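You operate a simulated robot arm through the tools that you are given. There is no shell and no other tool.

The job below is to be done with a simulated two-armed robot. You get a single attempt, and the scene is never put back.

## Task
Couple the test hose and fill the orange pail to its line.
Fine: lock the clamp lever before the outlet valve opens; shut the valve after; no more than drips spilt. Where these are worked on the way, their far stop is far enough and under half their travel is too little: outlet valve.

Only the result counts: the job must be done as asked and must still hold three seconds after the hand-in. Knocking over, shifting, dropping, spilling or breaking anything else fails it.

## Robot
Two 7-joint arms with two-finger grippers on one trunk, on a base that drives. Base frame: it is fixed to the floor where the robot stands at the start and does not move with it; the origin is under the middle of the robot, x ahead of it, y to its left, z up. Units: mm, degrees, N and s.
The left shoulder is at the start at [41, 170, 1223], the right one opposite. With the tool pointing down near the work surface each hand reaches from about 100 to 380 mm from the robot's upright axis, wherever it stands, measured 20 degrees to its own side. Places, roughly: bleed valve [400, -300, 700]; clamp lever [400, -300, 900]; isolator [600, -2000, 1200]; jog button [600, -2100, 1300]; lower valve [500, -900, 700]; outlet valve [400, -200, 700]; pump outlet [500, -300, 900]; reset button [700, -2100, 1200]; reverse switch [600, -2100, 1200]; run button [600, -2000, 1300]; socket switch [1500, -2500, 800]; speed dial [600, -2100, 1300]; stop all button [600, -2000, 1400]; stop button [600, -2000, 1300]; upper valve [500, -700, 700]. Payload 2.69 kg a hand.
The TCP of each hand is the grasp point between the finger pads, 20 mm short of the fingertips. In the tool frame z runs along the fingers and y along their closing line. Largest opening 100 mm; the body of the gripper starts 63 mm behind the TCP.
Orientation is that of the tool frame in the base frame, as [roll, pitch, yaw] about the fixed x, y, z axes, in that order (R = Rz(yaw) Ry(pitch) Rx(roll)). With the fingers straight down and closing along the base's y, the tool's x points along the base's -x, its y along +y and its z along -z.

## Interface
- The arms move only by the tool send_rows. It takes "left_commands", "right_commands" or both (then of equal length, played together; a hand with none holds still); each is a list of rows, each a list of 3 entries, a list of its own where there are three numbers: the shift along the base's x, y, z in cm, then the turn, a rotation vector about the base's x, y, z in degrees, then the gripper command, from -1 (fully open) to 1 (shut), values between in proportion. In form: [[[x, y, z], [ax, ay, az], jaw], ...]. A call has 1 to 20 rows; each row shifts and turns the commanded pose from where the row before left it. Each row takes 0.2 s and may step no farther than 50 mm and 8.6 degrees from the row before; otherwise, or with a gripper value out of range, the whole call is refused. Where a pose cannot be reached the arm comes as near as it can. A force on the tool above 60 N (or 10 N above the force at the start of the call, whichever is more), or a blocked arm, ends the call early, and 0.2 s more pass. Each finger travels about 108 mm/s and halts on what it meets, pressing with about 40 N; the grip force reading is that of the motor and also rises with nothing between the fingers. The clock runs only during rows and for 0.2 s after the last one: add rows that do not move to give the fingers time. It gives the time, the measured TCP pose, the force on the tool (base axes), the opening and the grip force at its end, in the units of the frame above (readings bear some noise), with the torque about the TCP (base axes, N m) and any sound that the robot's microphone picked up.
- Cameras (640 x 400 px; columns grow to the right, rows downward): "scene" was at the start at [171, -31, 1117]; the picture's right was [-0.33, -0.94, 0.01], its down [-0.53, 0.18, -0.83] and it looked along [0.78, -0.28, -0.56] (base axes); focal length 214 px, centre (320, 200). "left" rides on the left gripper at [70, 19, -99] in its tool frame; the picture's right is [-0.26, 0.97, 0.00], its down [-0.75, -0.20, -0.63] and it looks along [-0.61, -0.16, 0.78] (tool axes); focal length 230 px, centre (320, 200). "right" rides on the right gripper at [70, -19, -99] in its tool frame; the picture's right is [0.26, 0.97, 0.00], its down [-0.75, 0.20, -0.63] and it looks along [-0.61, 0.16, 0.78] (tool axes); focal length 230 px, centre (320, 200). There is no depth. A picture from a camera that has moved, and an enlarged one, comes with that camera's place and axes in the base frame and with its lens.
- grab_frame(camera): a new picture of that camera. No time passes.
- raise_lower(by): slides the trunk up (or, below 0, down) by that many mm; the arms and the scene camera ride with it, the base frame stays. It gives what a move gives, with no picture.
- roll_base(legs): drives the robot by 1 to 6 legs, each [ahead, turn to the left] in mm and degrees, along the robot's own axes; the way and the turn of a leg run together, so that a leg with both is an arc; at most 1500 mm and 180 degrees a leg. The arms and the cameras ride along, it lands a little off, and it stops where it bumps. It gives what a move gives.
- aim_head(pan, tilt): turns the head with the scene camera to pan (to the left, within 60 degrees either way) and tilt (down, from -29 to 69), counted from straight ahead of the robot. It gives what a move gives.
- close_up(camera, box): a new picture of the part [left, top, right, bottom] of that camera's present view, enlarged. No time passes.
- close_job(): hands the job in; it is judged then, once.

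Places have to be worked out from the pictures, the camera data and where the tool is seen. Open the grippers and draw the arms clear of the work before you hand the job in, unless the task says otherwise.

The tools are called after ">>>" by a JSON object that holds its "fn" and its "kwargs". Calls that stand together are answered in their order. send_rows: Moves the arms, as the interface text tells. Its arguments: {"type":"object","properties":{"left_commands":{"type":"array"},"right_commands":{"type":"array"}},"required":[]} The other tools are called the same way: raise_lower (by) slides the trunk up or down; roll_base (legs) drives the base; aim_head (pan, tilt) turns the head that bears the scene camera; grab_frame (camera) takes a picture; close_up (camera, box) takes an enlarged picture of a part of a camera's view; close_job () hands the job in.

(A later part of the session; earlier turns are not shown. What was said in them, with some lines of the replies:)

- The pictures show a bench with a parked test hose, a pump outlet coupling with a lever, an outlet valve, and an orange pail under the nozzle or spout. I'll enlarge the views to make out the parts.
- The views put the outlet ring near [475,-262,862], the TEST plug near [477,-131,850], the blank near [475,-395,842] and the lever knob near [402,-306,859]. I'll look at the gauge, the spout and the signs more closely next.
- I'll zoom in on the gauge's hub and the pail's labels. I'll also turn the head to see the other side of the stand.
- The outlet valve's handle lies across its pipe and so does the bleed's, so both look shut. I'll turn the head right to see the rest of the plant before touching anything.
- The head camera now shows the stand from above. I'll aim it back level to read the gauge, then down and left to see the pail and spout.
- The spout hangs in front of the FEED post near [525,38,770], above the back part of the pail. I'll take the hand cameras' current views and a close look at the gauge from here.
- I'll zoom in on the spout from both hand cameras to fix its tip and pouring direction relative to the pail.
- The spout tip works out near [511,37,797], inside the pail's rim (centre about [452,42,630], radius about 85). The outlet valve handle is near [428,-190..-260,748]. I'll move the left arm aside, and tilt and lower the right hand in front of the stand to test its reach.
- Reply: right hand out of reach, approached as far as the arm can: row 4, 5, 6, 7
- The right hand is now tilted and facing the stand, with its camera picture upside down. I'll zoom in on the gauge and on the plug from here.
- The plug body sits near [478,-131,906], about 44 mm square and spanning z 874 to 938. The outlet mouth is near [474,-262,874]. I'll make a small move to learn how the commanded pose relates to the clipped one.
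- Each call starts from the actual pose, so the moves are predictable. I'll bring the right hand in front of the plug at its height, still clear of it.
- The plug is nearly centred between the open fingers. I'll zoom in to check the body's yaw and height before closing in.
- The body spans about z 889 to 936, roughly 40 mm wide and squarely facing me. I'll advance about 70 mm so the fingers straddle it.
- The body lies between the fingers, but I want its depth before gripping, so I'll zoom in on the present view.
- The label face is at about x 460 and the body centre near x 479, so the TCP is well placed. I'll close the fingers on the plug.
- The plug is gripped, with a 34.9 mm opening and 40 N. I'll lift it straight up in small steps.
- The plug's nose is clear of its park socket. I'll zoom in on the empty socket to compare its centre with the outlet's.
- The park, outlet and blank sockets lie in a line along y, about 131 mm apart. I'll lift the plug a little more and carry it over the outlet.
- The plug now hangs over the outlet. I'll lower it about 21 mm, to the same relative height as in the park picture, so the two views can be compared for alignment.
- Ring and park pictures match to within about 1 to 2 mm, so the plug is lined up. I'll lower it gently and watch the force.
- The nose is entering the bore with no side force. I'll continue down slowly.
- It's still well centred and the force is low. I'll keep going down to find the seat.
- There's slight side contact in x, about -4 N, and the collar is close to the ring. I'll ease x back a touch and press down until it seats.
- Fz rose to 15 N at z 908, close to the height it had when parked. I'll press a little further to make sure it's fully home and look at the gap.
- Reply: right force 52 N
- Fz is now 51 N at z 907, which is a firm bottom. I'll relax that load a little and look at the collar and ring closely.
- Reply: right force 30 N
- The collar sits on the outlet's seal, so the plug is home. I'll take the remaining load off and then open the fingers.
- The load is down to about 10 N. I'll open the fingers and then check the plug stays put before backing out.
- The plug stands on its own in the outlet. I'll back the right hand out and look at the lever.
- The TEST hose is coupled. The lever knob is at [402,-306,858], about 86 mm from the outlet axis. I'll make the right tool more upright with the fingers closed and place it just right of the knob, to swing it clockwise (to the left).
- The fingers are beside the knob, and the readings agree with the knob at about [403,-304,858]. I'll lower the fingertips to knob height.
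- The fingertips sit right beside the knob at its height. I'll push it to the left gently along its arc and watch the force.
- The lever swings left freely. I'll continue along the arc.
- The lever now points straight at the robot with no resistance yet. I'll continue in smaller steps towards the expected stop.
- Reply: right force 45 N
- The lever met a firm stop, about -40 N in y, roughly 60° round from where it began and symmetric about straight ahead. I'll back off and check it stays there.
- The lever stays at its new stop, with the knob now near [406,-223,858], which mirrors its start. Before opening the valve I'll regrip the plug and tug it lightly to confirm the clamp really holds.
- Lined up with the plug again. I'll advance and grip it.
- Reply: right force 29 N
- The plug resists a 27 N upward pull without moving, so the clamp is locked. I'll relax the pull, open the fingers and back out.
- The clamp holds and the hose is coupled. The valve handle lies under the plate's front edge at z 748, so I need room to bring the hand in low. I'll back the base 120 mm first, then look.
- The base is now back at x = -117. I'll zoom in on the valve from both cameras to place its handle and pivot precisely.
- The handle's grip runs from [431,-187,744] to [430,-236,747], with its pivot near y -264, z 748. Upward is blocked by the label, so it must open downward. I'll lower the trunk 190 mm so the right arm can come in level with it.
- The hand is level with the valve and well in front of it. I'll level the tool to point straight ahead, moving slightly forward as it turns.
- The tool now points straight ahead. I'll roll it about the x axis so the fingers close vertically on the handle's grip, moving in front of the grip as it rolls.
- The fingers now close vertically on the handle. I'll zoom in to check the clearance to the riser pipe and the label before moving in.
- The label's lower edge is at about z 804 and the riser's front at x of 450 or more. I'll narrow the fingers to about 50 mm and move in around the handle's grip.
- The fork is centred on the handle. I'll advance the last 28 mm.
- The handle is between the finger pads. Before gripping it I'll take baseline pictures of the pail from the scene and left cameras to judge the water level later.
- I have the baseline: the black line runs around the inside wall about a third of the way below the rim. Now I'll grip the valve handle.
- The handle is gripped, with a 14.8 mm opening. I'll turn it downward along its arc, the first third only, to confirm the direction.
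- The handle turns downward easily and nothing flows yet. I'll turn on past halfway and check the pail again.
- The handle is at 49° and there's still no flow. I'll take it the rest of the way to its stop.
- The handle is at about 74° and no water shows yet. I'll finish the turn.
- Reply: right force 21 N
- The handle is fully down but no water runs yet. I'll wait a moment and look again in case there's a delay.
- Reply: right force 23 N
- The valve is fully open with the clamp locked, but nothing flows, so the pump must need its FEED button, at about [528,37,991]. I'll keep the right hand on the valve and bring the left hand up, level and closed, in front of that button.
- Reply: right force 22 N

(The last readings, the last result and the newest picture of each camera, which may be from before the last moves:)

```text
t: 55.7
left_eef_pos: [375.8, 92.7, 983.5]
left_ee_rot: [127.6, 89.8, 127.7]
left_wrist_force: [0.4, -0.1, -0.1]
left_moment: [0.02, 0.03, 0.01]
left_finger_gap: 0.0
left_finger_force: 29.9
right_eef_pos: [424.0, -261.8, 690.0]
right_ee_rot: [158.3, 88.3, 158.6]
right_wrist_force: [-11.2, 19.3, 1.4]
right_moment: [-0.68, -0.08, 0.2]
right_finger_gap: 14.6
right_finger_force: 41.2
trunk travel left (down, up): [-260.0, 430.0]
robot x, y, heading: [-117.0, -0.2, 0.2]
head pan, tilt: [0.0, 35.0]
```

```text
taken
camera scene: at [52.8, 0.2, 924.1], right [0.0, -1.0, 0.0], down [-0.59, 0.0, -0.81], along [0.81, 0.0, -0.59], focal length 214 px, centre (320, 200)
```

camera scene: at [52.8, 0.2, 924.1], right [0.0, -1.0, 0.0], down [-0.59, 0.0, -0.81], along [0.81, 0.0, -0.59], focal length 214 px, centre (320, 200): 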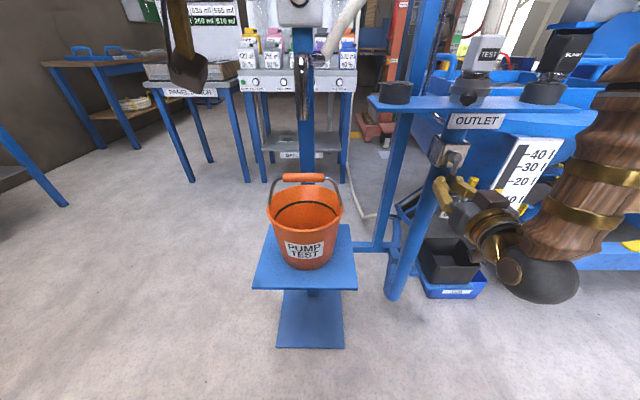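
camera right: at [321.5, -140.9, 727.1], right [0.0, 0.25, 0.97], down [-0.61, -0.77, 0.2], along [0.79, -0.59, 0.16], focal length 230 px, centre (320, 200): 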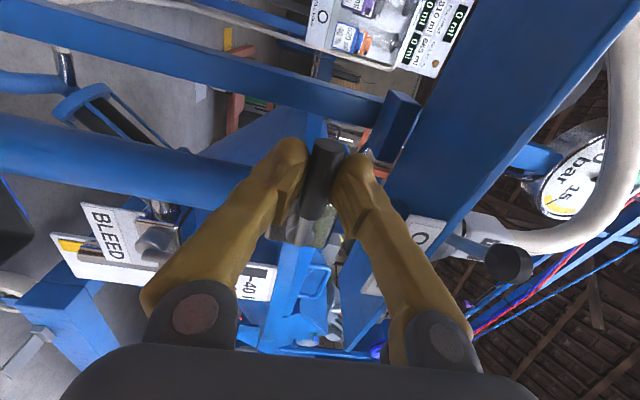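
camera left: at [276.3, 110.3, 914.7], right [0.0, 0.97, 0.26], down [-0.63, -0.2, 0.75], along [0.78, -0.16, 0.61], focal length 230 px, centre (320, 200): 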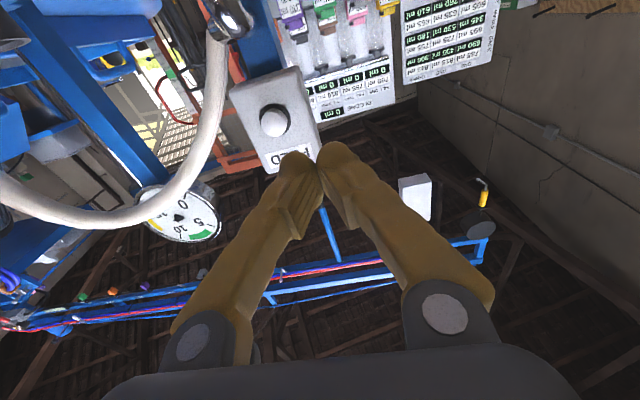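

The left camera confirms the button at about [530,37,992]. I'll bring the closed fingertips to about 40 mm in front of it.

>>> {"fn": "send_rows", "kwargs": {"left_commands": [[[1.0, -1.12, 0.15], [0, 0, 0], 1], [[1.8, -1.12, 0.15], [0, 0, 0], 1], [[1.9, -1.12, 0.15], [0, 0, 0], 1], [[1.9, -1.12, 0.15], [0, 0, 0], 1], [[1.9, -1.12, 0.15], [0, 0, 0], 1], [[0, 0, 0], [0, 0, 0], 1]]}}

>>> {"fn": "grab_frame", "kwargs": {"camera": "left"}}

>>> {"fn": "grab_frame", "kwargs": {"camera": "scene"}}

```text
t: 57.1
left_eef_pos: [462.5, 37.1, 990.3]
left_ee_rot: [145.1, 89.7, 145.1]
left_wrist_force: [-0.2, 0.2, 0.7]
left_moment: [0.01, 0.01, 0.0]
left_finger_gap: 0.0
left_finger_force: 29.3
right_eef_pos: [423.2, -262.3, 690.3]
right_ee_rot: [158.2, 88.2, 158.4]
right_wrist_force: [-8.8, 19.4, 0.8]
right_moment: [-0.69, -0.03, 0.2]
right_finger_gap: 14.8
right_finger_force: 41.2
trunk travel left (down, up): [-260.0, 430.0]
robot x, y, heading: [-115.3, 2.2, 0.1]
head pan, tilt: [0.0, 35.0]
```

```text
taken
camera left: at [362.0, 54.9, 921.7], right [0.0, 0.97, 0.26], down [-0.63, -0.2, 0.75], along [0.78, -0.16, 0.61], focal length 230 px, centre (320, 200)
```

left: 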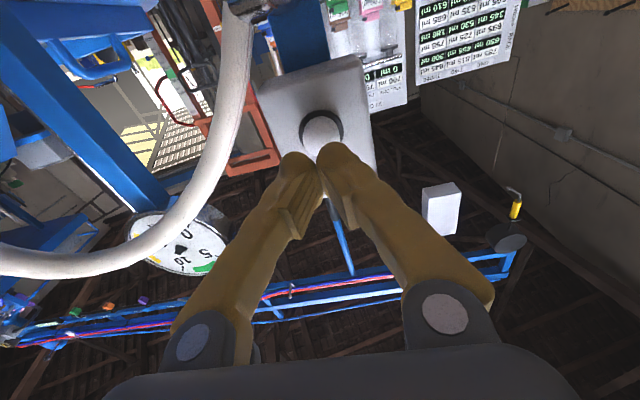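

```text
taken
camera scene: at [53.0, 0.2, 924.1], right [0.0, -1.0, 0.0], down [-0.59, 0.0, -0.81], along [0.81, 0.0, -0.59], focal length 214 px, centre (320, 200)
```

scene: 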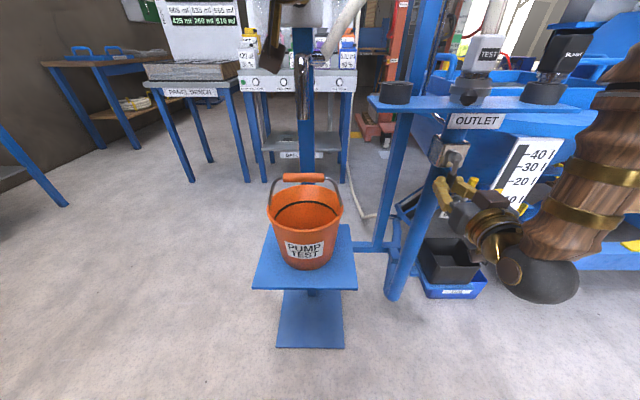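

The fingertips are centred on the button within about 3 mm. I'll advance until just short of it.

>>> {"fn": "send_rows", "kwargs": {"left_commands": [[[1.2, 0.1, -0.1], [0, 0, 0], 1], [[1.2, 0.1, -0.1], [0, 0, 0], 1], [[0, 0, 0], [0, 0, 0], 1]]}}

>>> {"fn": "grab_frame", "kwargs": {"camera": "left"}}

```text
t: 57.9
left_eef_pos: [485.4, 39.0, 987.5]
left_ee_rot: [148.6, 89.8, 148.7]
left_wrist_force: [0.2, -0.4, 0.6]
left_moment: [0.0, 0.01, 0.0]
left_finger_gap: 0.0
left_finger_force: 29.8
right_eef_pos: [423.3, -262.7, 690.8]
right_ee_rot: [158.2, 88.1, 158.4]
right_wrist_force: [-7.0, 18.9, 2.2]
right_moment: [-0.69, -0.03, 0.16]
right_finger_gap: 14.7
right_finger_force: 40.8
trunk travel left (down, up): [-260.0, 430.0]
robot x, y, heading: [-117.4, 0.6, 0.3]
head pan, tilt: [0.0, 35.0]
```

```text
taken
camera left: at [385.3, 57.1, 919.4], right [0.0, 0.97, 0.26], down [-0.63, -0.2, 0.75], along [0.78, -0.16, 0.61], focal length 230 px, centre (320, 200)
```

left: 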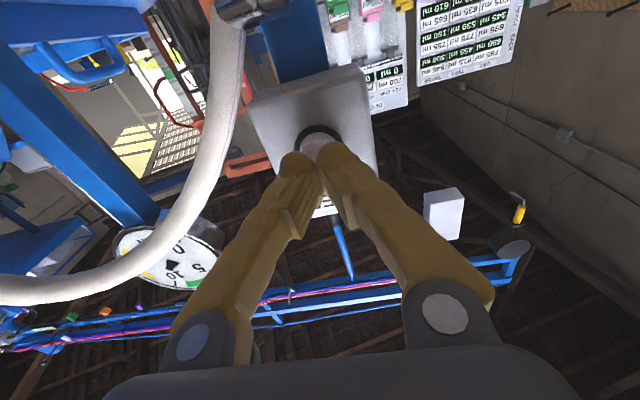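

The tips are now at about x 505, on the button's axis. I'll press on in small steps until I feel the button.

>>> {"fn": "send_rows", "kwargs": {"left_commands": [[[0.6, 0, 0], [0, 0, 0], 1], [[0.5, 0, 0], [0, 0, 0], 1]]}}

>>> {"fn": "close_up", "kwargs": {"camera": "scene", "box": [240, 20, 440, 280]}}

>>> {"fn": "close_up", "kwargs": {"camera": "left", "box": [240, 60, 400, 200]}}

```text
t: 58.5
left_eef_pos: [495.9, 38.6, 988.2]
left_ee_rot: [140.7, 89.8, 140.8]
left_wrist_force: [-1.0, 0.0, -0.4]
left_moment: [-0.01, -0.02, -0.01]
left_finger_gap: 0.1
left_finger_force: 30.0
right_eef_pos: [423.8, -262.6, 689.9]
right_ee_rot: [158.2, 88.2, 158.4]
right_wrist_force: [-5.6, 19.2, 1.6]
right_moment: [-0.69, 0.03, 0.21]
right_finger_gap: 14.7
right_finger_force: 41.0
trunk travel left (down, up): [-260.0, 430.0]
robot x, y, heading: [-114.2, -3.3, 0.2]
head pan, tilt: [0.0, 35.0]
```

```text
1.54 times, centred on (340, 150) of scene
camera zoom: at [53.2, 0.2, 924.1], right [0.0, -1.0, 0.0], down [-0.59, 0.0, -0.81], along [0.81, 0.0, -0.59], focal length 330 px, centre (289, 277)
```

zoom: 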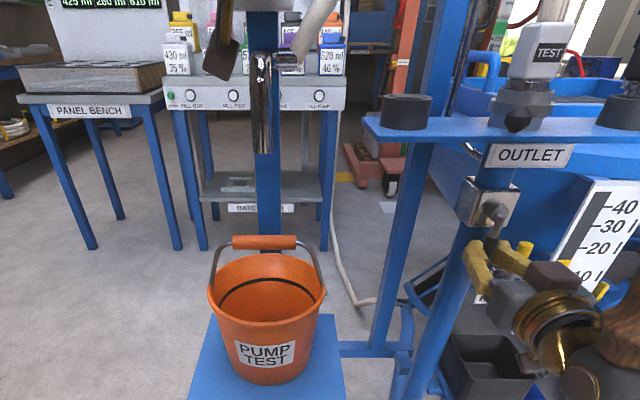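

```text
2.86 times, centred on (320, 130) of left
camera zoom: at [396.3, 56.8, 920.0], right [0.0, 0.97, 0.26], down [-0.63, -0.2, 0.75], along [0.78, -0.16, 0.61], focal length 657 px, centre (320, 400)
```

zoom: 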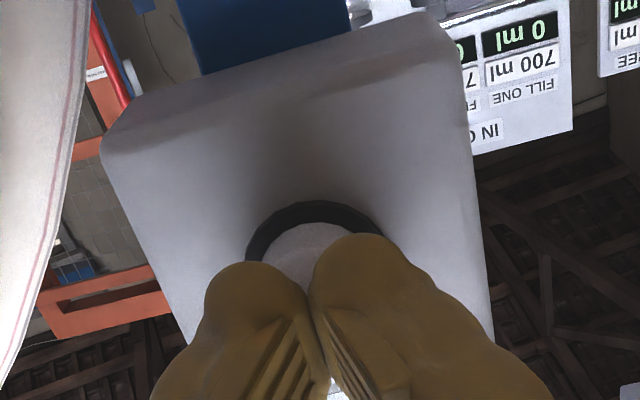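

The tips are nearly touching the button and there's still no force. I'll keep stepping in.

>>> {"fn": "send_rows", "kwargs": {"left_commands": [[[0.5, 0, 0], [0, 0, 0], 1], [[0.4, 0, 0], [0, 0, 0], 1]]}}

>>> {"fn": "close_up", "kwargs": {"camera": "scene", "box": [240, 20, 440, 280]}}

```text
t: 59.1
left_eef_pos: [506.6, 39.3, 988.3]
left_ee_rot: [146.5, 89.9, 146.5]
left_wrist_force: [-0.4, 0.8, 0.1]
left_moment: [-0.02, 0.01, 0.03]
left_finger_gap: 0.0
left_finger_force: 29.3
right_eef_pos: [424.0, -261.3, 690.2]
right_ee_rot: [158.3, 88.2, 158.5]
right_wrist_force: [-5.1, 19.0, 1.4]
right_moment: [-0.7, -0.04, 0.21]
right_finger_gap: 14.5
right_finger_force: 40.6
trunk travel left (down, up): [-260.0, 430.0]
robot x, y, heading: [-117.4, -1.6, 0.3]
head pan, tilt: [0.0, 35.0]
```

```text
1.54 times, centred on (340, 150) of scene
camera zoom: at [53.2, 0.2, 924.1], right [0.0, -1.0, 0.0], down [-0.59, 0.0, -0.81], along [0.81, 0.0, -0.59], focal length 330 px, centre (289, 277)
```

zoom: 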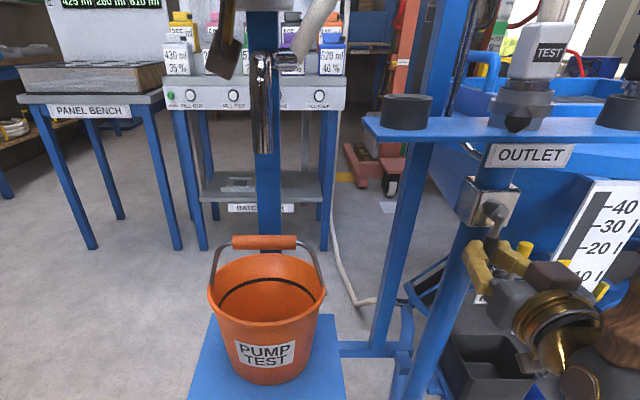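

Still no contact at tip x 527. I'll take one more small step.

>>> {"fn": "send_rows", "kwargs": {"left_commands": [[[0.4, 0, 0], [0, 0, 0], 1], [[0.3, 0, 0], [0, 0, 0], 1]]}}

>>> {"fn": "close_up", "kwargs": {"camera": "scene", "box": [240, 20, 440, 280]}}

>>> {"fn": "close_up", "kwargs": {"camera": "left", "box": [240, 60, 400, 200]}}

```text
t: 59.7
left_eef_pos: [511.8, 38.2, 989.0]
left_ee_rot: [152.2, 89.8, 152.3]
left_wrist_force: [-10.4, 2.5, -0.8]
left_moment: [-0.04, 0.04, 0.02]
left_finger_gap: 6.1
left_finger_force: 29.6
right_eef_pos: [423.9, -262.1, 691.6]
right_ee_rot: [158.7, 88.2, 158.9]
right_wrist_force: [2.7, 18.6, -1.3]
right_moment: [-0.64, -0.01, 0.2]
right_finger_gap: 14.6
right_finger_force: 40.8
trunk travel left (down, up): [-260.0, 430.0]
robot x, y, heading: [-118.4, -1.5, 0.3]
head pan, tilt: [0.0, 35.0]
heard: click
```

```text
1.54 times, centred on (340, 150) of scene
camera zoom: at [53.0, 0.3, 924.0], right [0.0, -1.0, 0.0], down [-0.59, 0.0, -0.81], along [0.81, 0.0, -0.59], focal length 330 px, centre (289, 277)
```

zoom: 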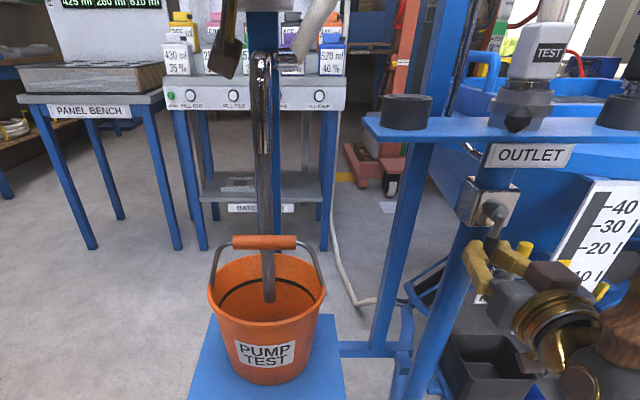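

```text
2.86 times, centred on (320, 130) of left
camera zoom: at [412.0, 56.0, 920.0], right [0.0, 0.97, 0.26], down [-0.63, -0.2, 0.75], along [0.78, -0.16, 0.61], focal length 657 px, centre (320, 400)
```

zoom: 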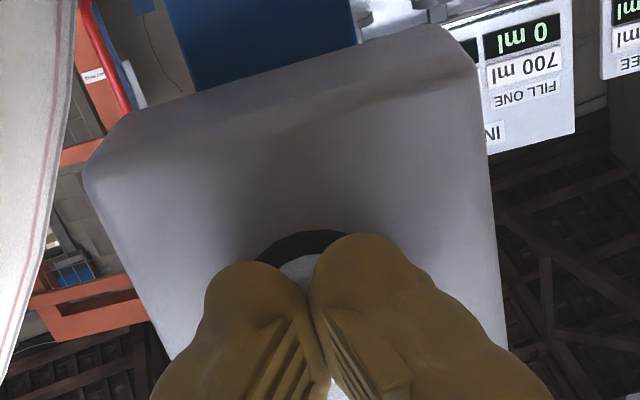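

A click was heard and a stream now pours from the spout into the pail. I'll hold in short steps and watch the level closely.

>>> {"fn": "send_rows", "kwargs": {"left_commands": [[[0, 0, 0], [0, 0, 0], 1]]}}

>>> {"fn": "close_up", "kwargs": {"camera": "scene", "box": [255, 160, 355, 280]}}

```text
t: 60.1
left_eef_pos: [512.4, 37.2, 989.1]
left_ee_rot: [150.9, 89.9, 151.0]
left_wrist_force: [-11.0, 2.3, -0.1]
left_moment: [0.01, -0.03, 0.02]
left_finger_gap: 6.1
left_finger_force: 29.9
right_eef_pos: [423.0, -262.2, 689.8]
right_ee_rot: [158.7, 88.2, 158.8]
right_wrist_force: [5.1, 17.9, -2.8]
right_moment: [-0.62, 0.12, 0.17]
right_finger_gap: 14.7
right_finger_force: 40.5
trunk travel left (down, up): [-260.0, 430.0]
robot x, y, heading: [-116.8, -2.1, 0.0]
head pan, tilt: [0.0, 35.0]
```

```text
3.33 times, centred on (305, 220) of scene
camera zoom: at [53.1, 0.3, 924.0], right [0.0, -1.0, 0.0], down [-0.59, 0.0, -0.81], along [0.81, 0.0, -0.59], focal length 715 px, centre (370, 133)
```

zoom: 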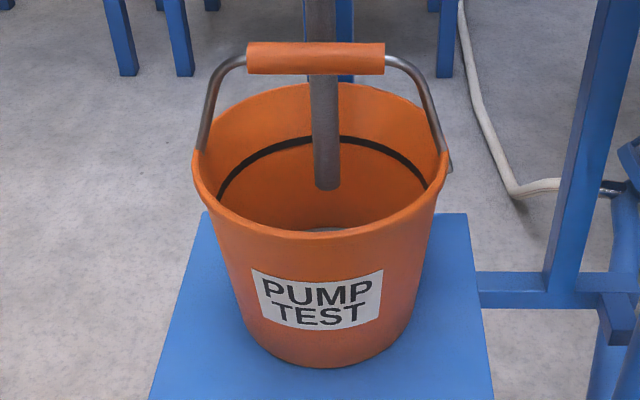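

The stream lands inside, and a first bit of water surface shows at the near rim. I'll step on and measure how fast it rises.

>>> {"fn": "send_rows", "kwargs": {"left_commands": [[[0, 0, 0], [0, 0, 0], 1], [[0, 0, 0], [0, 0, 0], 1]]}}

>>> {"fn": "close_up", "kwargs": {"camera": "scene", "box": [255, 160, 355, 280]}}

```text
t: 60.7
left_eef_pos: [512.5, 38.3, 989.6]
left_ee_rot: [153.4, 89.9, 153.5]
left_wrist_force: [-12.5, 2.6, -0.9]
left_moment: [0.02, -0.02, 0.01]
left_finger_gap: 6.0
left_finger_force: 29.3
right_eef_pos: [424.3, -262.8, 690.0]
right_ee_rot: [158.4, 88.3, 158.8]
right_wrist_force: [6.6, 18.8, -3.9]
right_moment: [-0.7, 0.11, 0.14]
right_finger_gap: 14.8
right_finger_force: 41.5
trunk travel left (down, up): [-260.0, 430.0]
robot x, y, heading: [-117.7, 1.0, 0.4]
head pan, tilt: [0.0, 35.0]
```

```text
3.33 times, centred on (305, 220) of scene
camera zoom: at [53.2, 0.3, 924.0], right [0.0, -1.0, 0.0], down [-0.59, 0.0, -0.81], along [0.81, 0.0, -0.59], focal length 715 px, centre (370, 133)
```

zoom: 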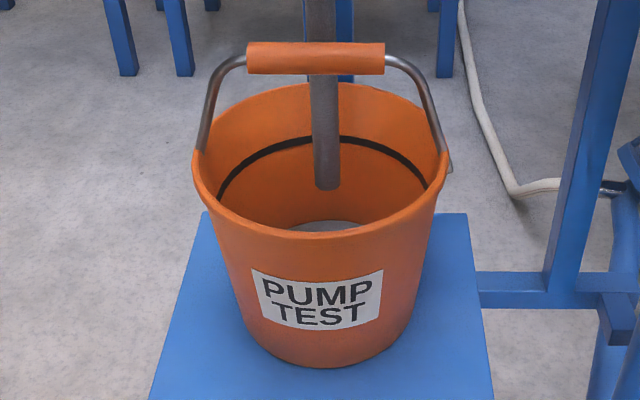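

The surface's far edge has risen from about row 228 to 220, and the line is at row 137, so roughly 6 s remain. I'll back the left hand off to see whether the feed stops on release.

>>> {"fn": "send_rows", "kwargs": {"left_commands": [[[-1.5, 0, 0], [0, 0, 0], 1]]}}

>>> {"fn": "close_up", "kwargs": {"camera": "scene", "box": [255, 160, 355, 280]}}

```text
t: 61.1
left_eef_pos: [498.0, 37.2, 989.7]
left_ee_rot: [143.6, 89.9, 143.4]
left_wrist_force: [-0.1, 0.5, 0.9]
left_moment: [-0.03, 0.04, -0.01]
left_finger_gap: 0.1
left_finger_force: 29.5
right_eef_pos: [423.7, -262.6, 690.5]
right_ee_rot: [158.1, 88.3, 158.2]
right_wrist_force: [-1.6, 18.1, 2.8]
right_moment: [-0.68, -0.01, 0.2]
right_finger_gap: 14.6
right_finger_force: 41.0
trunk travel left (down, up): [-260.0, 430.0]
robot x, y, heading: [-118.8, -0.6, -0.0]
head pan, tilt: [0.0, 35.0]
```

```text
3.33 times, centred on (305, 220) of scene
camera zoom: at [53.5, 0.2, 924.1], right [0.0, -1.0, 0.0], down [-0.59, 0.0, -0.81], along [0.81, 0.0, -0.59], focal length 715 px, centre (370, 133)
```

zoom: 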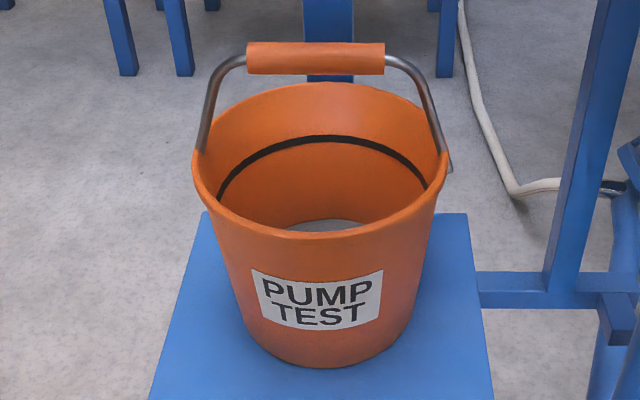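

The stream stops when the button is released, so I have exact control. I'll press again and hold for about a second.

>>> {"fn": "send_rows", "kwargs": {"left_commands": [[[1.5, 0, 0], [0, 0, 0], 1], [[0, 0, 0], [0, 0, 0], 1], [[0, 0, 0], [0, 0, 0], 1], [[0, 0, 0], [0, 0, 0], 1]]}}

>>> {"fn": "close_up", "kwargs": {"camera": "scene", "box": [255, 160, 355, 280]}}

>>> {"fn": "grab_frame", "kwargs": {"camera": "scene"}}

```text
t: 62.1
left_eef_pos: [512.0, 38.1, 988.6]
left_ee_rot: [146.1, 89.8, 146.1]
left_wrist_force: [-16.3, 2.5, 1.0]
left_moment: [-0.03, -0.05, 0.06]
left_finger_gap: 5.9
left_finger_force: 29.9
right_eef_pos: [422.9, -261.5, 691.2]
right_ee_rot: [158.3, 88.1, 158.5]
right_wrist_force: [13.4, 19.3, -5.1]
right_moment: [-0.63, 0.15, 0.18]
right_finger_gap: 14.6
right_finger_force: 41.1
trunk travel left (down, up): [-260.0, 430.0]
robot x, y, heading: [-118.6, -0.5, 0.4]
head pan, tilt: [0.0, 35.0]
heard: click
```

```text
3.33 times, centred on (305, 220) of scene
camera zoom: at [53.1, 0.2, 924.0], right [0.0, -1.0, 0.0], down [-0.59, 0.0, -0.81], along [0.81, 0.0, -0.59], focal length 715 px, centre (370, 133)
```

zoom: 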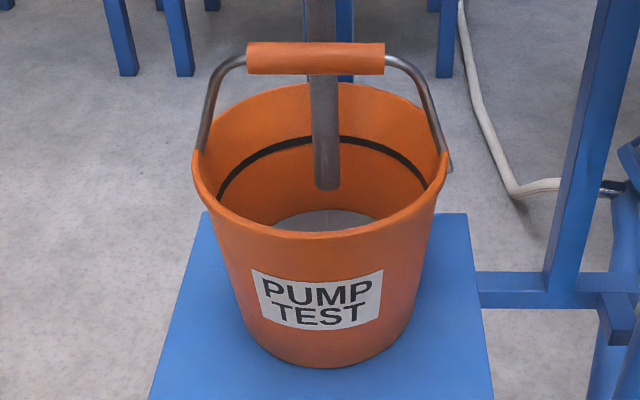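

```text
taken
camera scene: at [53.1, 0.2, 924.0], right [0.0, -1.0, 0.0], down [-0.59, 0.0, -0.81], along [0.81, 0.0, -0.59], focal length 214 px, centre (320, 200)
```

scene: 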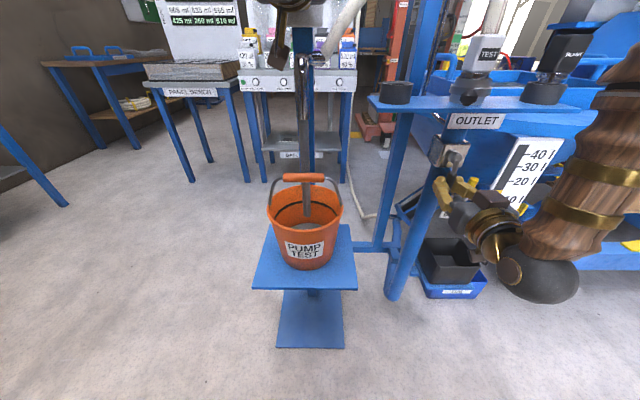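

The far edge of the water is now at about row 210, rising about 11 rows of pixels per second. I'll hold for about 2 s more.

>>> {"fn": "send_rows", "kwargs": {"left_commands": [[[0, 0, 0], [0, 0, 0], 1], [[0, 0, 0], [0, 0, 0], 1], [[0, 0, 0], [0, 0, 0], 1], [[0, 0, 0], [0, 0, 0], 1], [[0, 0, 0], [0, 0, 0], 1], [[0, 0, 0], [0, 0, 0], 1], [[0, 0, 0], [0, 0, 0], 1], [[0, 0, 0], [0, 0, 0], 1], [[0, 0, 0], [0, 0, 0], 1]]}}

>>> {"fn": "close_up", "kwargs": {"camera": "scene", "box": [255, 160, 355, 280]}}

```text
t: 64.1
left_eef_pos: [512.5, 38.5, 988.3]
left_ee_rot: [149.9, 89.8, 150.1]
left_wrist_force: [-17.1, -0.5, 1.6]
left_moment: [0.0, -0.02, -0.04]
left_finger_gap: 5.9
left_finger_force: 29.8
right_eef_pos: [422.8, -261.0, 690.9]
right_ee_rot: [157.7, 88.2, 158.1]
right_wrist_force: [15.0, 19.8, -3.3]
right_moment: [-0.65, 0.11, 0.14]
right_finger_gap: 14.9
right_finger_force: 41.2
trunk travel left (down, up): [-260.0, 430.0]
robot x, y, heading: [-118.5, -0.3, 0.4]
head pan, tilt: [0.0, 35.0]
```

```text
3.33 times, centred on (305, 220) of scene
camera zoom: at [53.2, 0.1, 924.1], right [0.0, -1.0, 0.0], down [-0.59, 0.0, -0.81], along [0.81, 0.0, -0.59], focal length 715 px, centre (370, 133)
```

zoom: 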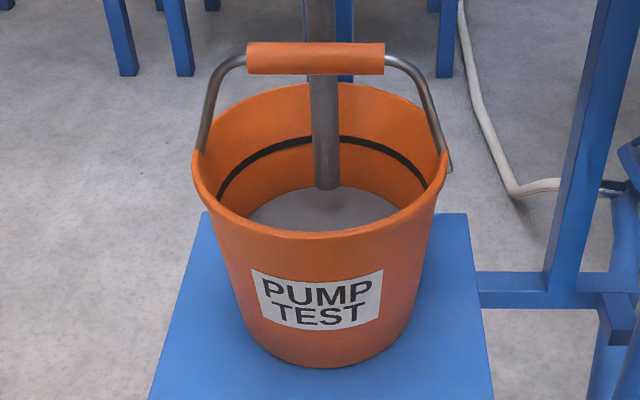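

The water's far edge is at about row 187 and the line at about 139. I'll hold about 2.4 s more, then fine-tune.

>>> {"fn": "send_rows", "kwargs": {"left_commands": [[[0, 0, 0], [0, 0, 0], 1], [[0, 0, 0], [0, 0, 0], 1], [[0, 0, 0], [0, 0, 0], 1], [[0, 0, 0], [0, 0, 0], 1], [[0, 0, 0], [0, 0, 0], 1], [[0, 0, 0], [0, 0, 0], 1], [[0, 0, 0], [0, 0, 0], 1], [[0, 0, 0], [0, 0, 0], 1], [[0, 0, 0], [0, 0, 0], 1], [[0, 0, 0], [0, 0, 0], 1], [[0, 0, 0], [0, 0, 0], 1]]}}

>>> {"fn": "close_up", "kwargs": {"camera": "scene", "box": [255, 160, 355, 280]}}

>>> {"fn": "close_up", "kwargs": {"camera": "scene", "box": [275, 185, 335, 235]}}

```text
t: 66.5
left_eef_pos: [513.3, 38.8, 988.5]
left_ee_rot: [150.1, 89.8, 150.1]
left_wrist_force: [-17.2, -0.2, -1.5]
left_moment: [0.04, -0.01, -0.03]
left_finger_gap: 6.0
left_finger_force: 28.8
right_eef_pos: [423.2, -263.5, 690.3]
right_ee_rot: [157.8, 88.2, 157.9]
right_wrist_force: [13.8, 19.4, -1.8]
right_moment: [-0.64, 0.01, 0.17]
right_finger_gap: 14.5
right_finger_force: 41.1
trunk travel left (down, up): [-260.0, 430.0]
robot x, y, heading: [-116.5, 0.9, -0.1]
head pan, tilt: [0.0, 35.0]
```

```text
3.33 times, centred on (305, 220) of scene
camera zoom: at [53.1, 0.1, 924.1], right [0.0, -1.0, 0.0], down [-0.59, 0.0, -0.81], along [0.81, 0.0, -0.59], focal length 715 px, centre (370, 133)
```

zoom: 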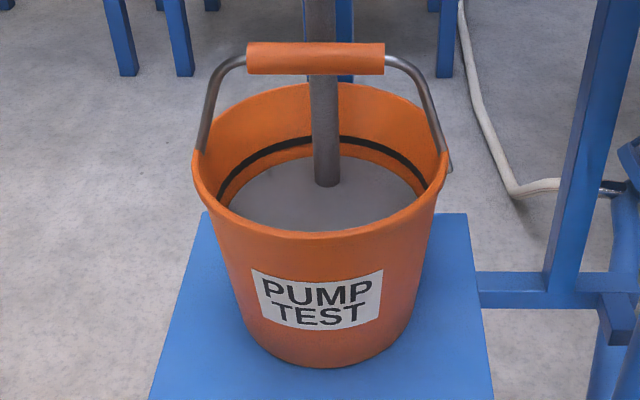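

```text
8.00 times, centred on (305, 210) of scene
camera zoom: at [53.1, 0.1, 924.1], right [0.0, -1.0, 0.0], down [-0.59, 0.0, -0.81], along [0.81, 0.0, -0.59], focal length 1716 px, centre (440, 120)
```

zoom: 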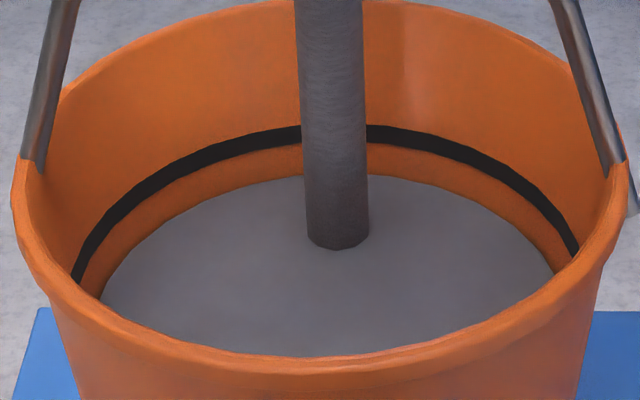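

The water's edge is at about row 177 in the 8x view, the line spans 124 to 146, and the rise is about 30 rows per second. I'll hold about 1 s more and check.

>>> {"fn": "send_rows", "kwargs": {"left_commands": [[[0, 0, 0], [0, 0, 0], 1], [[0, 0, 0], [0, 0, 0], 1], [[0, 0, 0], [0, 0, 0], 1]]}}

>>> {"fn": "close_up", "kwargs": {"camera": "scene", "box": [275, 185, 335, 235]}}

```text
t: 67.3
left_eef_pos: [513.6, 38.4, 988.7]
left_ee_rot: [149.4, 89.8, 149.4]
left_wrist_force: [-16.6, 0.4, -1.1]
left_moment: [0.02, -0.01, -0.04]
left_finger_gap: 6.1
left_finger_force: 29.3
right_eef_pos: [422.8, -262.9, 689.8]
right_ee_rot: [157.8, 88.2, 157.8]
right_wrist_force: [13.9, 18.9, 0.1]
right_moment: [-0.62, 0.02, 0.17]
right_finger_gap: 14.9
right_finger_force: 40.9
trunk travel left (down, up): [-260.0, 430.0]
robot x, y, heading: [-118.1, 0.0, 0.2]
head pan, tilt: [0.0, 35.0]
```

```text
8.00 times, centred on (305, 210) of scene
camera zoom: at [53.1, 0.2, 924.1], right [0.0, -1.0, 0.0], down [-0.59, 0.0, -0.81], along [0.81, 0.0, -0.59], focal length 1716 px, centre (440, 120)
```

zoom: 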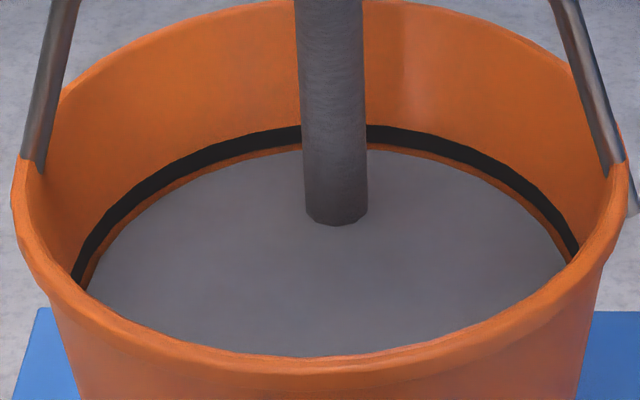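

The edge is at row 152, just below the line (124 to 146), rising about 31 rows per second. Two more held rows and then release should end at the line's middle.

>>> {"fn": "send_rows", "kwargs": {"left_commands": [[[0, 0, 0], [0, 0, 0], 1], [[0, 0, 0], [0, 0, 0], 1], [[-2, 0, 0], [0, 0, 0], 1]]}}

>>> {"fn": "close_up", "kwargs": {"camera": "scene", "box": [275, 185, 335, 235]}}

>>> {"fn": "grab_frame", "kwargs": {"camera": "scene"}}

```text
t: 68.1
left_eef_pos: [492.2, 39.7, 990.3]
left_ee_rot: [128.1, 89.8, 128.2]
left_wrist_force: [0.2, -0.1, 0.3]
left_moment: [-0.03, -0.02, 0.0]
left_finger_gap: 0.1
left_finger_force: 29.5
right_eef_pos: [423.8, -262.1, 690.1]
right_ee_rot: [158.3, 88.2, 158.5]
right_wrist_force: [1.8, 19.1, 6.6]
right_moment: [-0.61, -0.15, 0.2]
right_finger_gap: 14.6
right_finger_force: 41.0
trunk travel left (down, up): [-260.0, 430.0]
robot x, y, heading: [-123.2, 1.2, -0.0]
head pan, tilt: [0.0, 35.0]
```

```text
8.00 times, centred on (305, 210) of scene
camera zoom: at [53.5, 0.3, 924.1], right [0.0, -1.0, 0.0], down [-0.59, 0.0, -0.81], along [0.81, 0.0, -0.59], focal length 1716 px, centre (440, 120)
```

zoom: 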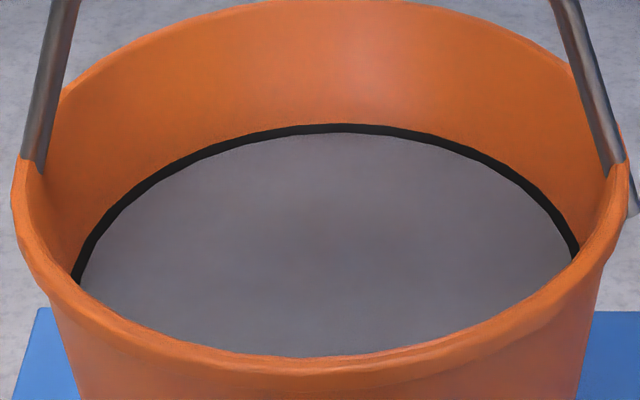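

```text
taken
camera scene: at [53.5, 0.3, 924.1], right [0.0, -1.0, 0.0], down [-0.59, 0.0, -0.81], along [0.81, 0.0, -0.59], focal length 214 px, centre (320, 200)
```

scene: 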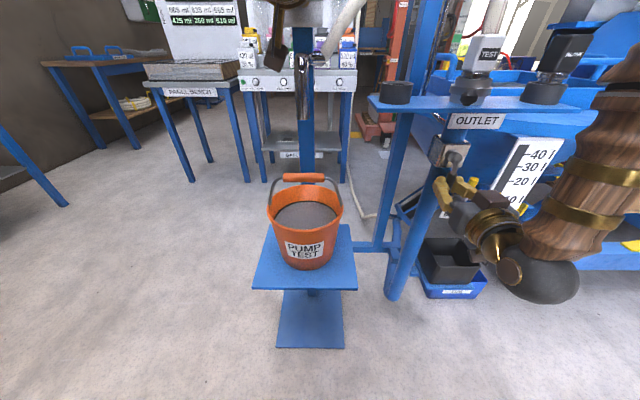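

The surface now sits in the middle of the black line and the stream has stopped. I'll shut the outlet valve by reversing the arc with the right hand.

>>> {"fn": "send_rows", "kwargs": {"right_commands": [[[0, 0.7, 0.03], [7.5, 0, 0], 1], [[0, 0.79, 0.169], [8.2, 0, 0], 1], [[0, 0.758, 0.281], [8.2, 0, 0], 1], [[0, 0.71, 0.385], [8.2, 0, 0], 1], [[0, 0.648, 0.483], [8.2, 0, 0], 1], [[0, 0.572, 0.57], [8.2, 0, 0], 1]]}}

>>> {"fn": "grab_frame", "kwargs": {"camera": "scene"}}

```text
t: 69.5
left_eef_pos: [493.5, 36.9, 987.7]
left_ee_rot: [143.1, 89.6, 143.3]
left_wrist_force: [0.0, 0.0, 0.1]
left_moment: [-0.04, 0.0, -0.01]
left_finger_gap: 0.0
left_finger_force: 28.7
right_eef_pos: [423.6, -221.4, 708.6]
right_ee_rot: [91.5, 40.6, 92.3]
right_wrist_force: [7.9, 4.6, 2.6]
right_moment: [-0.44, 0.02, 0.11]
right_finger_gap: 15.2
right_finger_force: 41.0
trunk travel left (down, up): [-260.0, 430.0]
robot x, y, heading: [-122.6, -1.5, 0.0]
head pan, tilt: [0.0, 35.0]
```

```text
taken
camera scene: at [54.0, -0.5, 923.9], right [0.0, -1.0, 0.0], down [-0.59, 0.0, -0.81], along [0.81, 0.0, -0.59], focal length 214 px, centre (320, 200)
```

scene: 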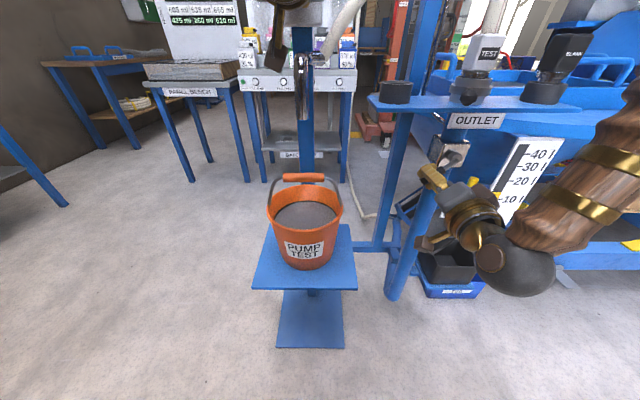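

The valve is half way back. I'll complete the turn to its closed stop.

>>> {"fn": "send_rows", "kwargs": {"right_commands": [[[0, 0.485, 0.646], [8.2, 0, 0], 1], [[0, 0.388, 0.709], [8.2, 0, 0], 1], [[0, 0.283, 0.757], [8.2, 0, 0], 1], [[0, 0.172, 0.789], [8.2, 0, 0], 1], [[0, 0.058, 0.806], [8.2, 0, 0], 1], [[0, 0, 0.2], [2, 0, 0], 1], [[0, 0, 0], [0, 0, 0], 1]]}}

>>> {"fn": "close_up", "kwargs": {"camera": "scene", "box": [380, 90, 540, 220]}}

>>> {"fn": "close_up", "kwargs": {"camera": "scene", "box": [275, 185, 335, 235]}}

```text
t: 71.1
left_eef_pos: [493.6, 36.7, 986.2]
left_ee_rot: [156.6, 89.6, 156.5]
left_wrist_force: [0.0, -1.0, 0.0]
left_moment: [0.01, -0.01, 0.0]
left_finger_gap: 0.1
left_finger_force: 29.6
right_eef_pos: [423.8, -207.7, 745.1]
right_ee_rot: [90.2, -2.3, 91.7]
right_wrist_force: [16.3, 14.6, -15.8]
right_moment: [-0.65, 0.15, 0.35]
right_finger_gap: 14.8
right_finger_force: 41.4
trunk travel left (down, up): [-260.0, 430.0]
robot x, y, heading: [-122.2, 0.1, -0.1]
head pan, tilt: [0.0, 35.0]
```

```text
3.08 times, centred on (460, 155) of scene
camera zoom: at [55.8, -0.3, 923.4], right [0.0, -1.0, 0.0], down [-0.59, 0.0, -0.81], along [0.81, 0.0, -0.59], focal length 660 px, centre (-111, 338)
```

zoom: 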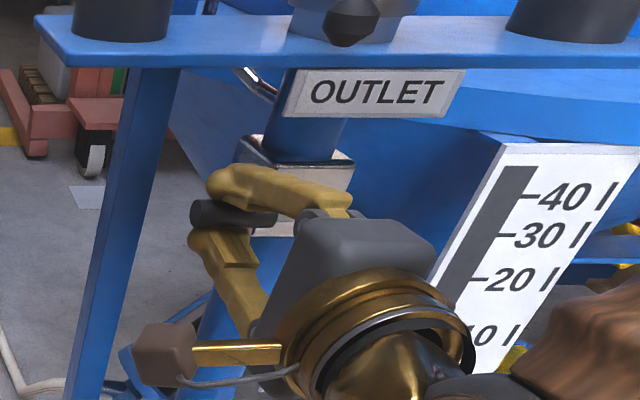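

```text
8.00 times, centred on (305, 210) of scene
camera zoom: at [55.8, -0.3, 923.4], right [0.0, -1.0, 0.0], down [-0.59, 0.0, -0.81], along [0.81, 0.0, -0.59], focal length 1716 px, centre (440, 120)
```

zoom: 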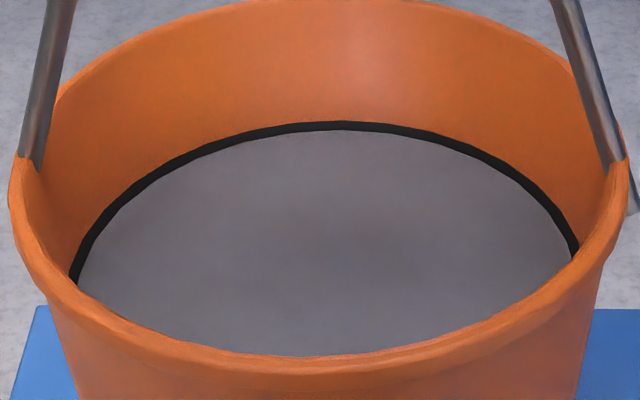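

The handle is back at its closed stop and the level sits in the line. I'll open the right fingers moderately, back straight out, and withdraw the left hand from the button.

>>> {"fn": "send_rows", "kwargs": {"right_commands": [[[0, 0, -0.1], [-1, 0, 0], 1], [[0, 0, 0], [0, 0, 0], 0.3], [[0, 0, 0], [0, 0, 0], 0.0], [[0, 0, 0], [0, 0, 0], 0.0], [[-1.4, 0, 0], [0, 0, 0], 0.0], [[-1.4, 0, 0], [0, 0, 0], 0.0], [[-1.6, 0, 0], [0, 0, 0], 0.0], [[-1.8, 0, 0], [0, 0, 0], 0.0], [[-1.8, 0, 0], [0, 0, 0], 0.0], [[0, 0, 0], [0, 0, 0], 0.0]], "left_commands": [[[0, 0, 0], [0, 0, 0], 1], [[0, 0, 0], [0, 0, 0], 1], [[0, 0, 0], [0, 0, 0], 1], [[0, 0, 0], [0, 0, 0], 1], [[-1.5, 0, 0], [0, 0, 0], 1], [[-1.8, 0.5, 0], [0, 0, 0], 1], [[-1.9, 1.1, 0], [0, 0, 0], 1], [[-1.9, 1.1, 0], [0, 0, 0], 1], [[-1.9, 1.1, 0], [0, 0, 0], 1], [[0, 0, 0], [0, 0, 0], 1]]}}

>>> {"fn": "grab_frame", "kwargs": {"camera": "scene"}}

>>> {"fn": "close_up", "kwargs": {"camera": "scene", "box": [380, 50, 540, 180]}}

>>> {"fn": "grab_frame", "kwargs": {"camera": "right"}}

```text
t: 73.3
left_eef_pos: [402.3, 75.6, 990.3]
left_ee_rot: [133.0, 89.8, 133.2]
left_wrist_force: [0.1, -0.4, -0.4]
left_moment: [0.01, 0.04, 0.0]
left_finger_gap: 0.1
left_finger_force: 30.0
right_eef_pos: [342.7, -207.9, 747.0]
right_ee_rot: [90.0, -1.2, 91.6]
right_wrist_force: [0.4, 0.1, 1.1]
right_moment: [-0.01, 0.0, -0.01]
right_finger_gap: 50.1
right_finger_force: 0.0
trunk travel left (down, up): [-260.0, 430.0]
robot x, y, heading: [-117.5, 1.3, -0.1]
head pan, tilt: [0.0, 35.0]
```

```text
taken
camera scene: at [53.6, -1.0, 924.0], right [0.0, -1.0, 0.0], down [-0.59, 0.0, -0.81], along [0.81, 0.0, -0.59], focal length 214 px, centre (320, 200)
```

scene: 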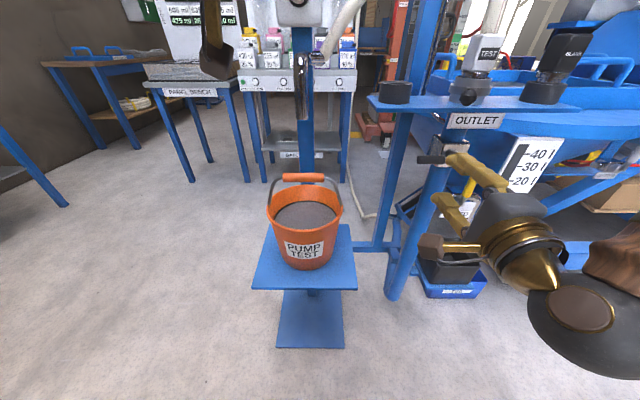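

```text
3.08 times, centred on (460, 115) of scene
camera zoom: at [53.6, -1.0, 924.0], right [0.0, -1.0, 0.0], down [-0.59, 0.0, -0.81], along [0.81, 0.0, -0.59], focal length 660 px, centre (-111, 462)
```

zoom: 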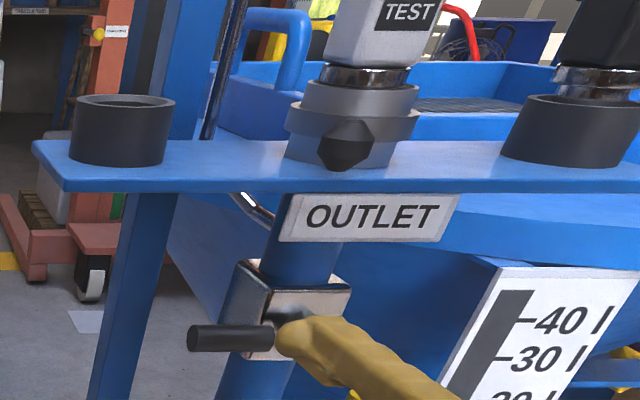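

```text
taken
camera right: at [241.9, -141.1, 729.1], right [-0.01, 0.24, 0.97], down [-0.61, -0.77, 0.18], along [0.79, -0.59, 0.15], focal length 230 px, centre (320, 200)
```

right: 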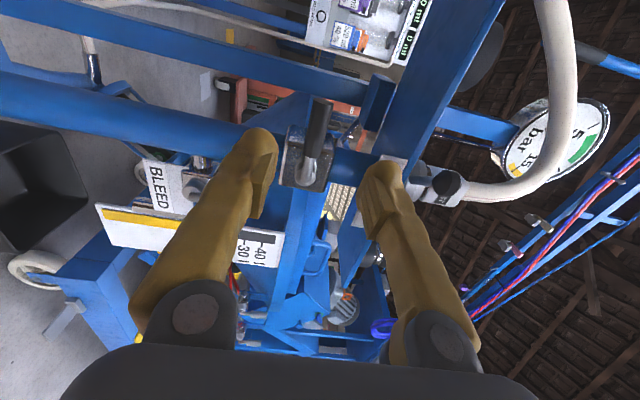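

The valve stays shut, the clamp lever stays locked and the plug is seated. I'll open both grippers and back the robot away to clear the work.

>>> {"fn": "send_rows", "kwargs": {"right_commands": [[[-1, 0, 0], [0, 0, 0], -1], [[0, 0, 0], [0, 0, 0], -1], [[0, 0, 0], [0, 0, 0], -1]], "left_commands": [[[-1.5, 0.5, 0], [0, 0, 0], -1], [[0, 0, 0], [0, 0, 0], -1], [[0, 0, 0], [0, 0, 0], -1]]}}

>>> {"fn": "roll_base", "kwargs": {"legs": [[-120, 0]]}}

>>> {"fn": "grab_frame", "kwargs": {"camera": "scene"}}

>>> {"fn": "close_up", "kwargs": {"camera": "scene", "box": [250, 100, 370, 260]}}

```text
t: 74.1
left_eef_pos: [387.4, 80.4, 989.9]
left_ee_rot: [136.1, 89.6, 136.3]
left_wrist_force: [-0.5, 1.0, -0.1]
left_moment: [-0.01, -0.01, -0.01]
left_finger_gap: 100.0
left_finger_force: 0.0
right_eef_pos: [332.3, -208.2, 747.5]
right_ee_rot: [90.0, -1.3, 91.6]
right_wrist_force: [-0.1, 0.5, 0.4]
right_moment: [0.0, 0.0, 0.01]
right_finger_gap: 100.1
right_finger_force: 0.0
trunk travel left (down, up): [-260.0, 430.0]
robot x, y, heading: [-115.7, -1.8, -0.2]
head pan, tilt: [0.0, 35.0]
```

```text
t: 75.4
left_eef_pos: [265.6, 79.9, 990.5]
left_ee_rot: [127.1, 89.8, 127.1]
left_wrist_force: [-0.3, 0.2, -0.4]
left_moment: [0.03, 0.03, -0.06]
left_finger_gap: 100.1
left_finger_force: 0.1
right_eef_pos: [211.5, -209.2, 748.2]
right_ee_rot: [89.9, -1.3, 91.7]
right_wrist_force: [0.6, 0.8, 0.5]
right_moment: [-0.02, 0.01, -0.03]
right_finger_gap: 99.8
right_finger_force: 0.0
trunk travel left (down, up): [-260.0, 430.0]
robot x, y, heading: [-237.3, -1.3, -0.2]
head pan, tilt: [0.0, 35.0]
```

```text
taken
camera scene: at [-67.6, -2.6, 924.1], right [0.0, -1.0, 0.0], down [-0.59, 0.0, -0.81], along [0.81, 0.0, -0.59], focal length 214 px, centre (320, 200)
```

scene: 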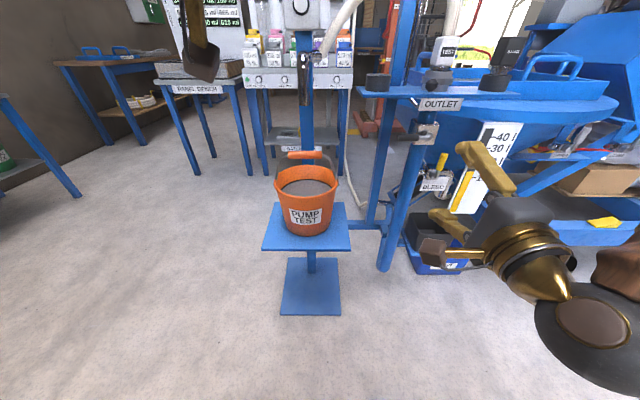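

```text
2.50 times, centred on (310, 180) of scene
camera zoom: at [-67.6, -2.6, 924.1], right [0.0, -1.0, 0.0], down [-0.59, 0.0, -0.81], along [0.81, 0.0, -0.59], focal length 536 px, centre (345, 250)
```

zoom: 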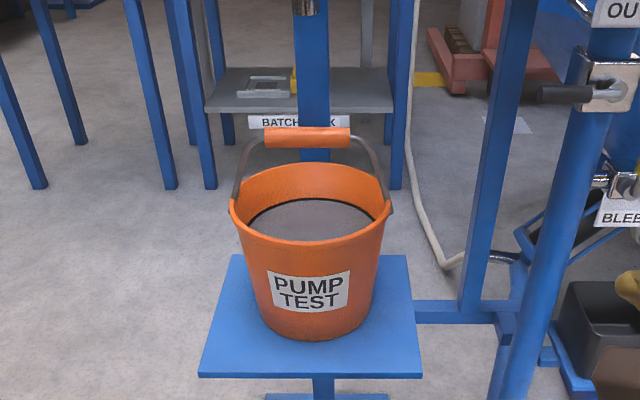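

Everything stands as it should. I'll raise the trunk back up for a last look down at the level, the clamp and the floor.

>>> {"fn": "raise_lower", "kwargs": {"by": 190}}

>>> {"fn": "close_up", "kwargs": {"camera": "scene", "box": [260, 210, 350, 300]}}

>>> {"fn": "grab_frame", "kwargs": {"camera": "scene"}}

>>> {"fn": "close_up", "kwargs": {"camera": "scene", "box": [360, 130, 520, 250]}}

```text
t: 77.5
left_eef_pos: [250.8, 81.2, 1190.5]
left_ee_rot: [19.3, 89.2, 19.3]
left_wrist_force: [-0.2, 0.1, -0.1]
left_moment: [0.02, 0.03, 0.06]
left_finger_gap: 100.1
left_finger_force: 0.0
right_eef_pos: [201.4, -208.2, 944.2]
right_ee_rot: [89.0, -1.3, 91.4]
right_wrist_force: [-0.6, -0.2, -0.1]
right_moment: [0.02, 0.01, 0.01]
right_finger_gap: 99.8
right_finger_force: 0.1
trunk travel left (down, up): [-450.0, 240.0]
robot x, y, heading: [-238.4, 0.9, -0.0]
head pan, tilt: [0.0, 35.0]
```

```text
4.44 times, centred on (305, 255) of scene
camera zoom: at [-63.7, -2.5, 1113.8], right [0.0, -1.0, 0.0], down [-0.59, 0.0, -0.81], along [0.81, 0.0, -0.59], focal length 953 px, centre (387, -44)
```

zoom: 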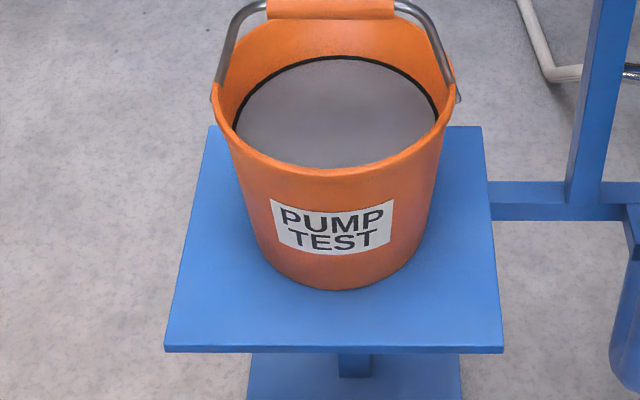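

```text
taken
camera scene: at [-63.7, -2.5, 1113.8], right [0.0, -1.0, 0.0], down [-0.59, 0.0, -0.81], along [0.81, 0.0, -0.59], focal length 214 px, centre (320, 200)
```

scene: 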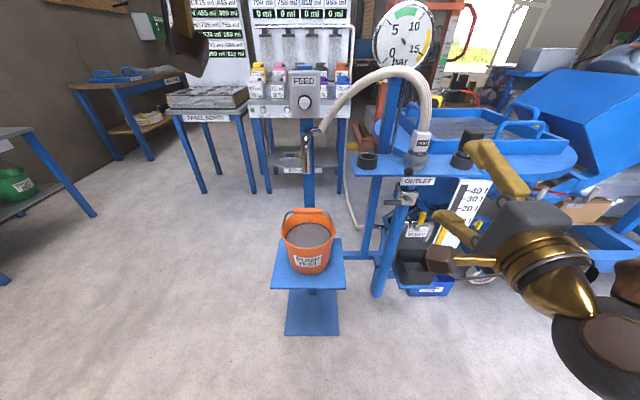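

```text
3.33 times, centred on (440, 190) of scene
camera zoom: at [-63.7, -2.5, 1113.8], right [0.0, -1.0, 0.0], down [-0.59, 0.0, -0.81], along [0.81, 0.0, -0.59], focal length 715 px, centre (-80, 233)
```

zoom: 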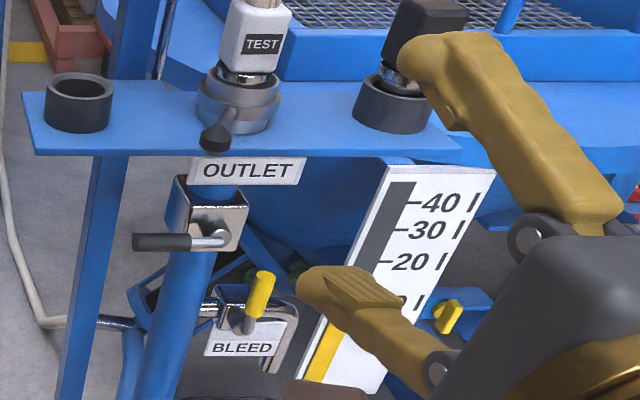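

The pail is filled to its line, the outlet valve is shut, and the clamp is locked with the TEST hose coupled. No water is spilt, and both arms are clear with open grippers. I'll hand the job in.

>>> {"fn": "close_job", "kwargs": {}}

```text
The job is handed in.
```

The test hose is coupled to the pump outlet, and the orange pail is filled to the middle of its black line. I've handed the job in; no verdict has come back yet.

- **Clamp:** I locked the lever before opening the outlet valve. A light upward tug of about 27 N on the plug confirmed it holds.
- **Valve and feed:** I opened the outlet valve fully, but nothing flowed until I pressed the FEED button. That button only runs while held, so I used it to stop at the line.
- **After filling:** With the feed released, I turned the outlet valve back to its closed stop. The handle stayed there when I let go.
- **Spills:** The last pictures show no water on the stand or the floor.

Both grippers are open and the robot has backed clear of the work.
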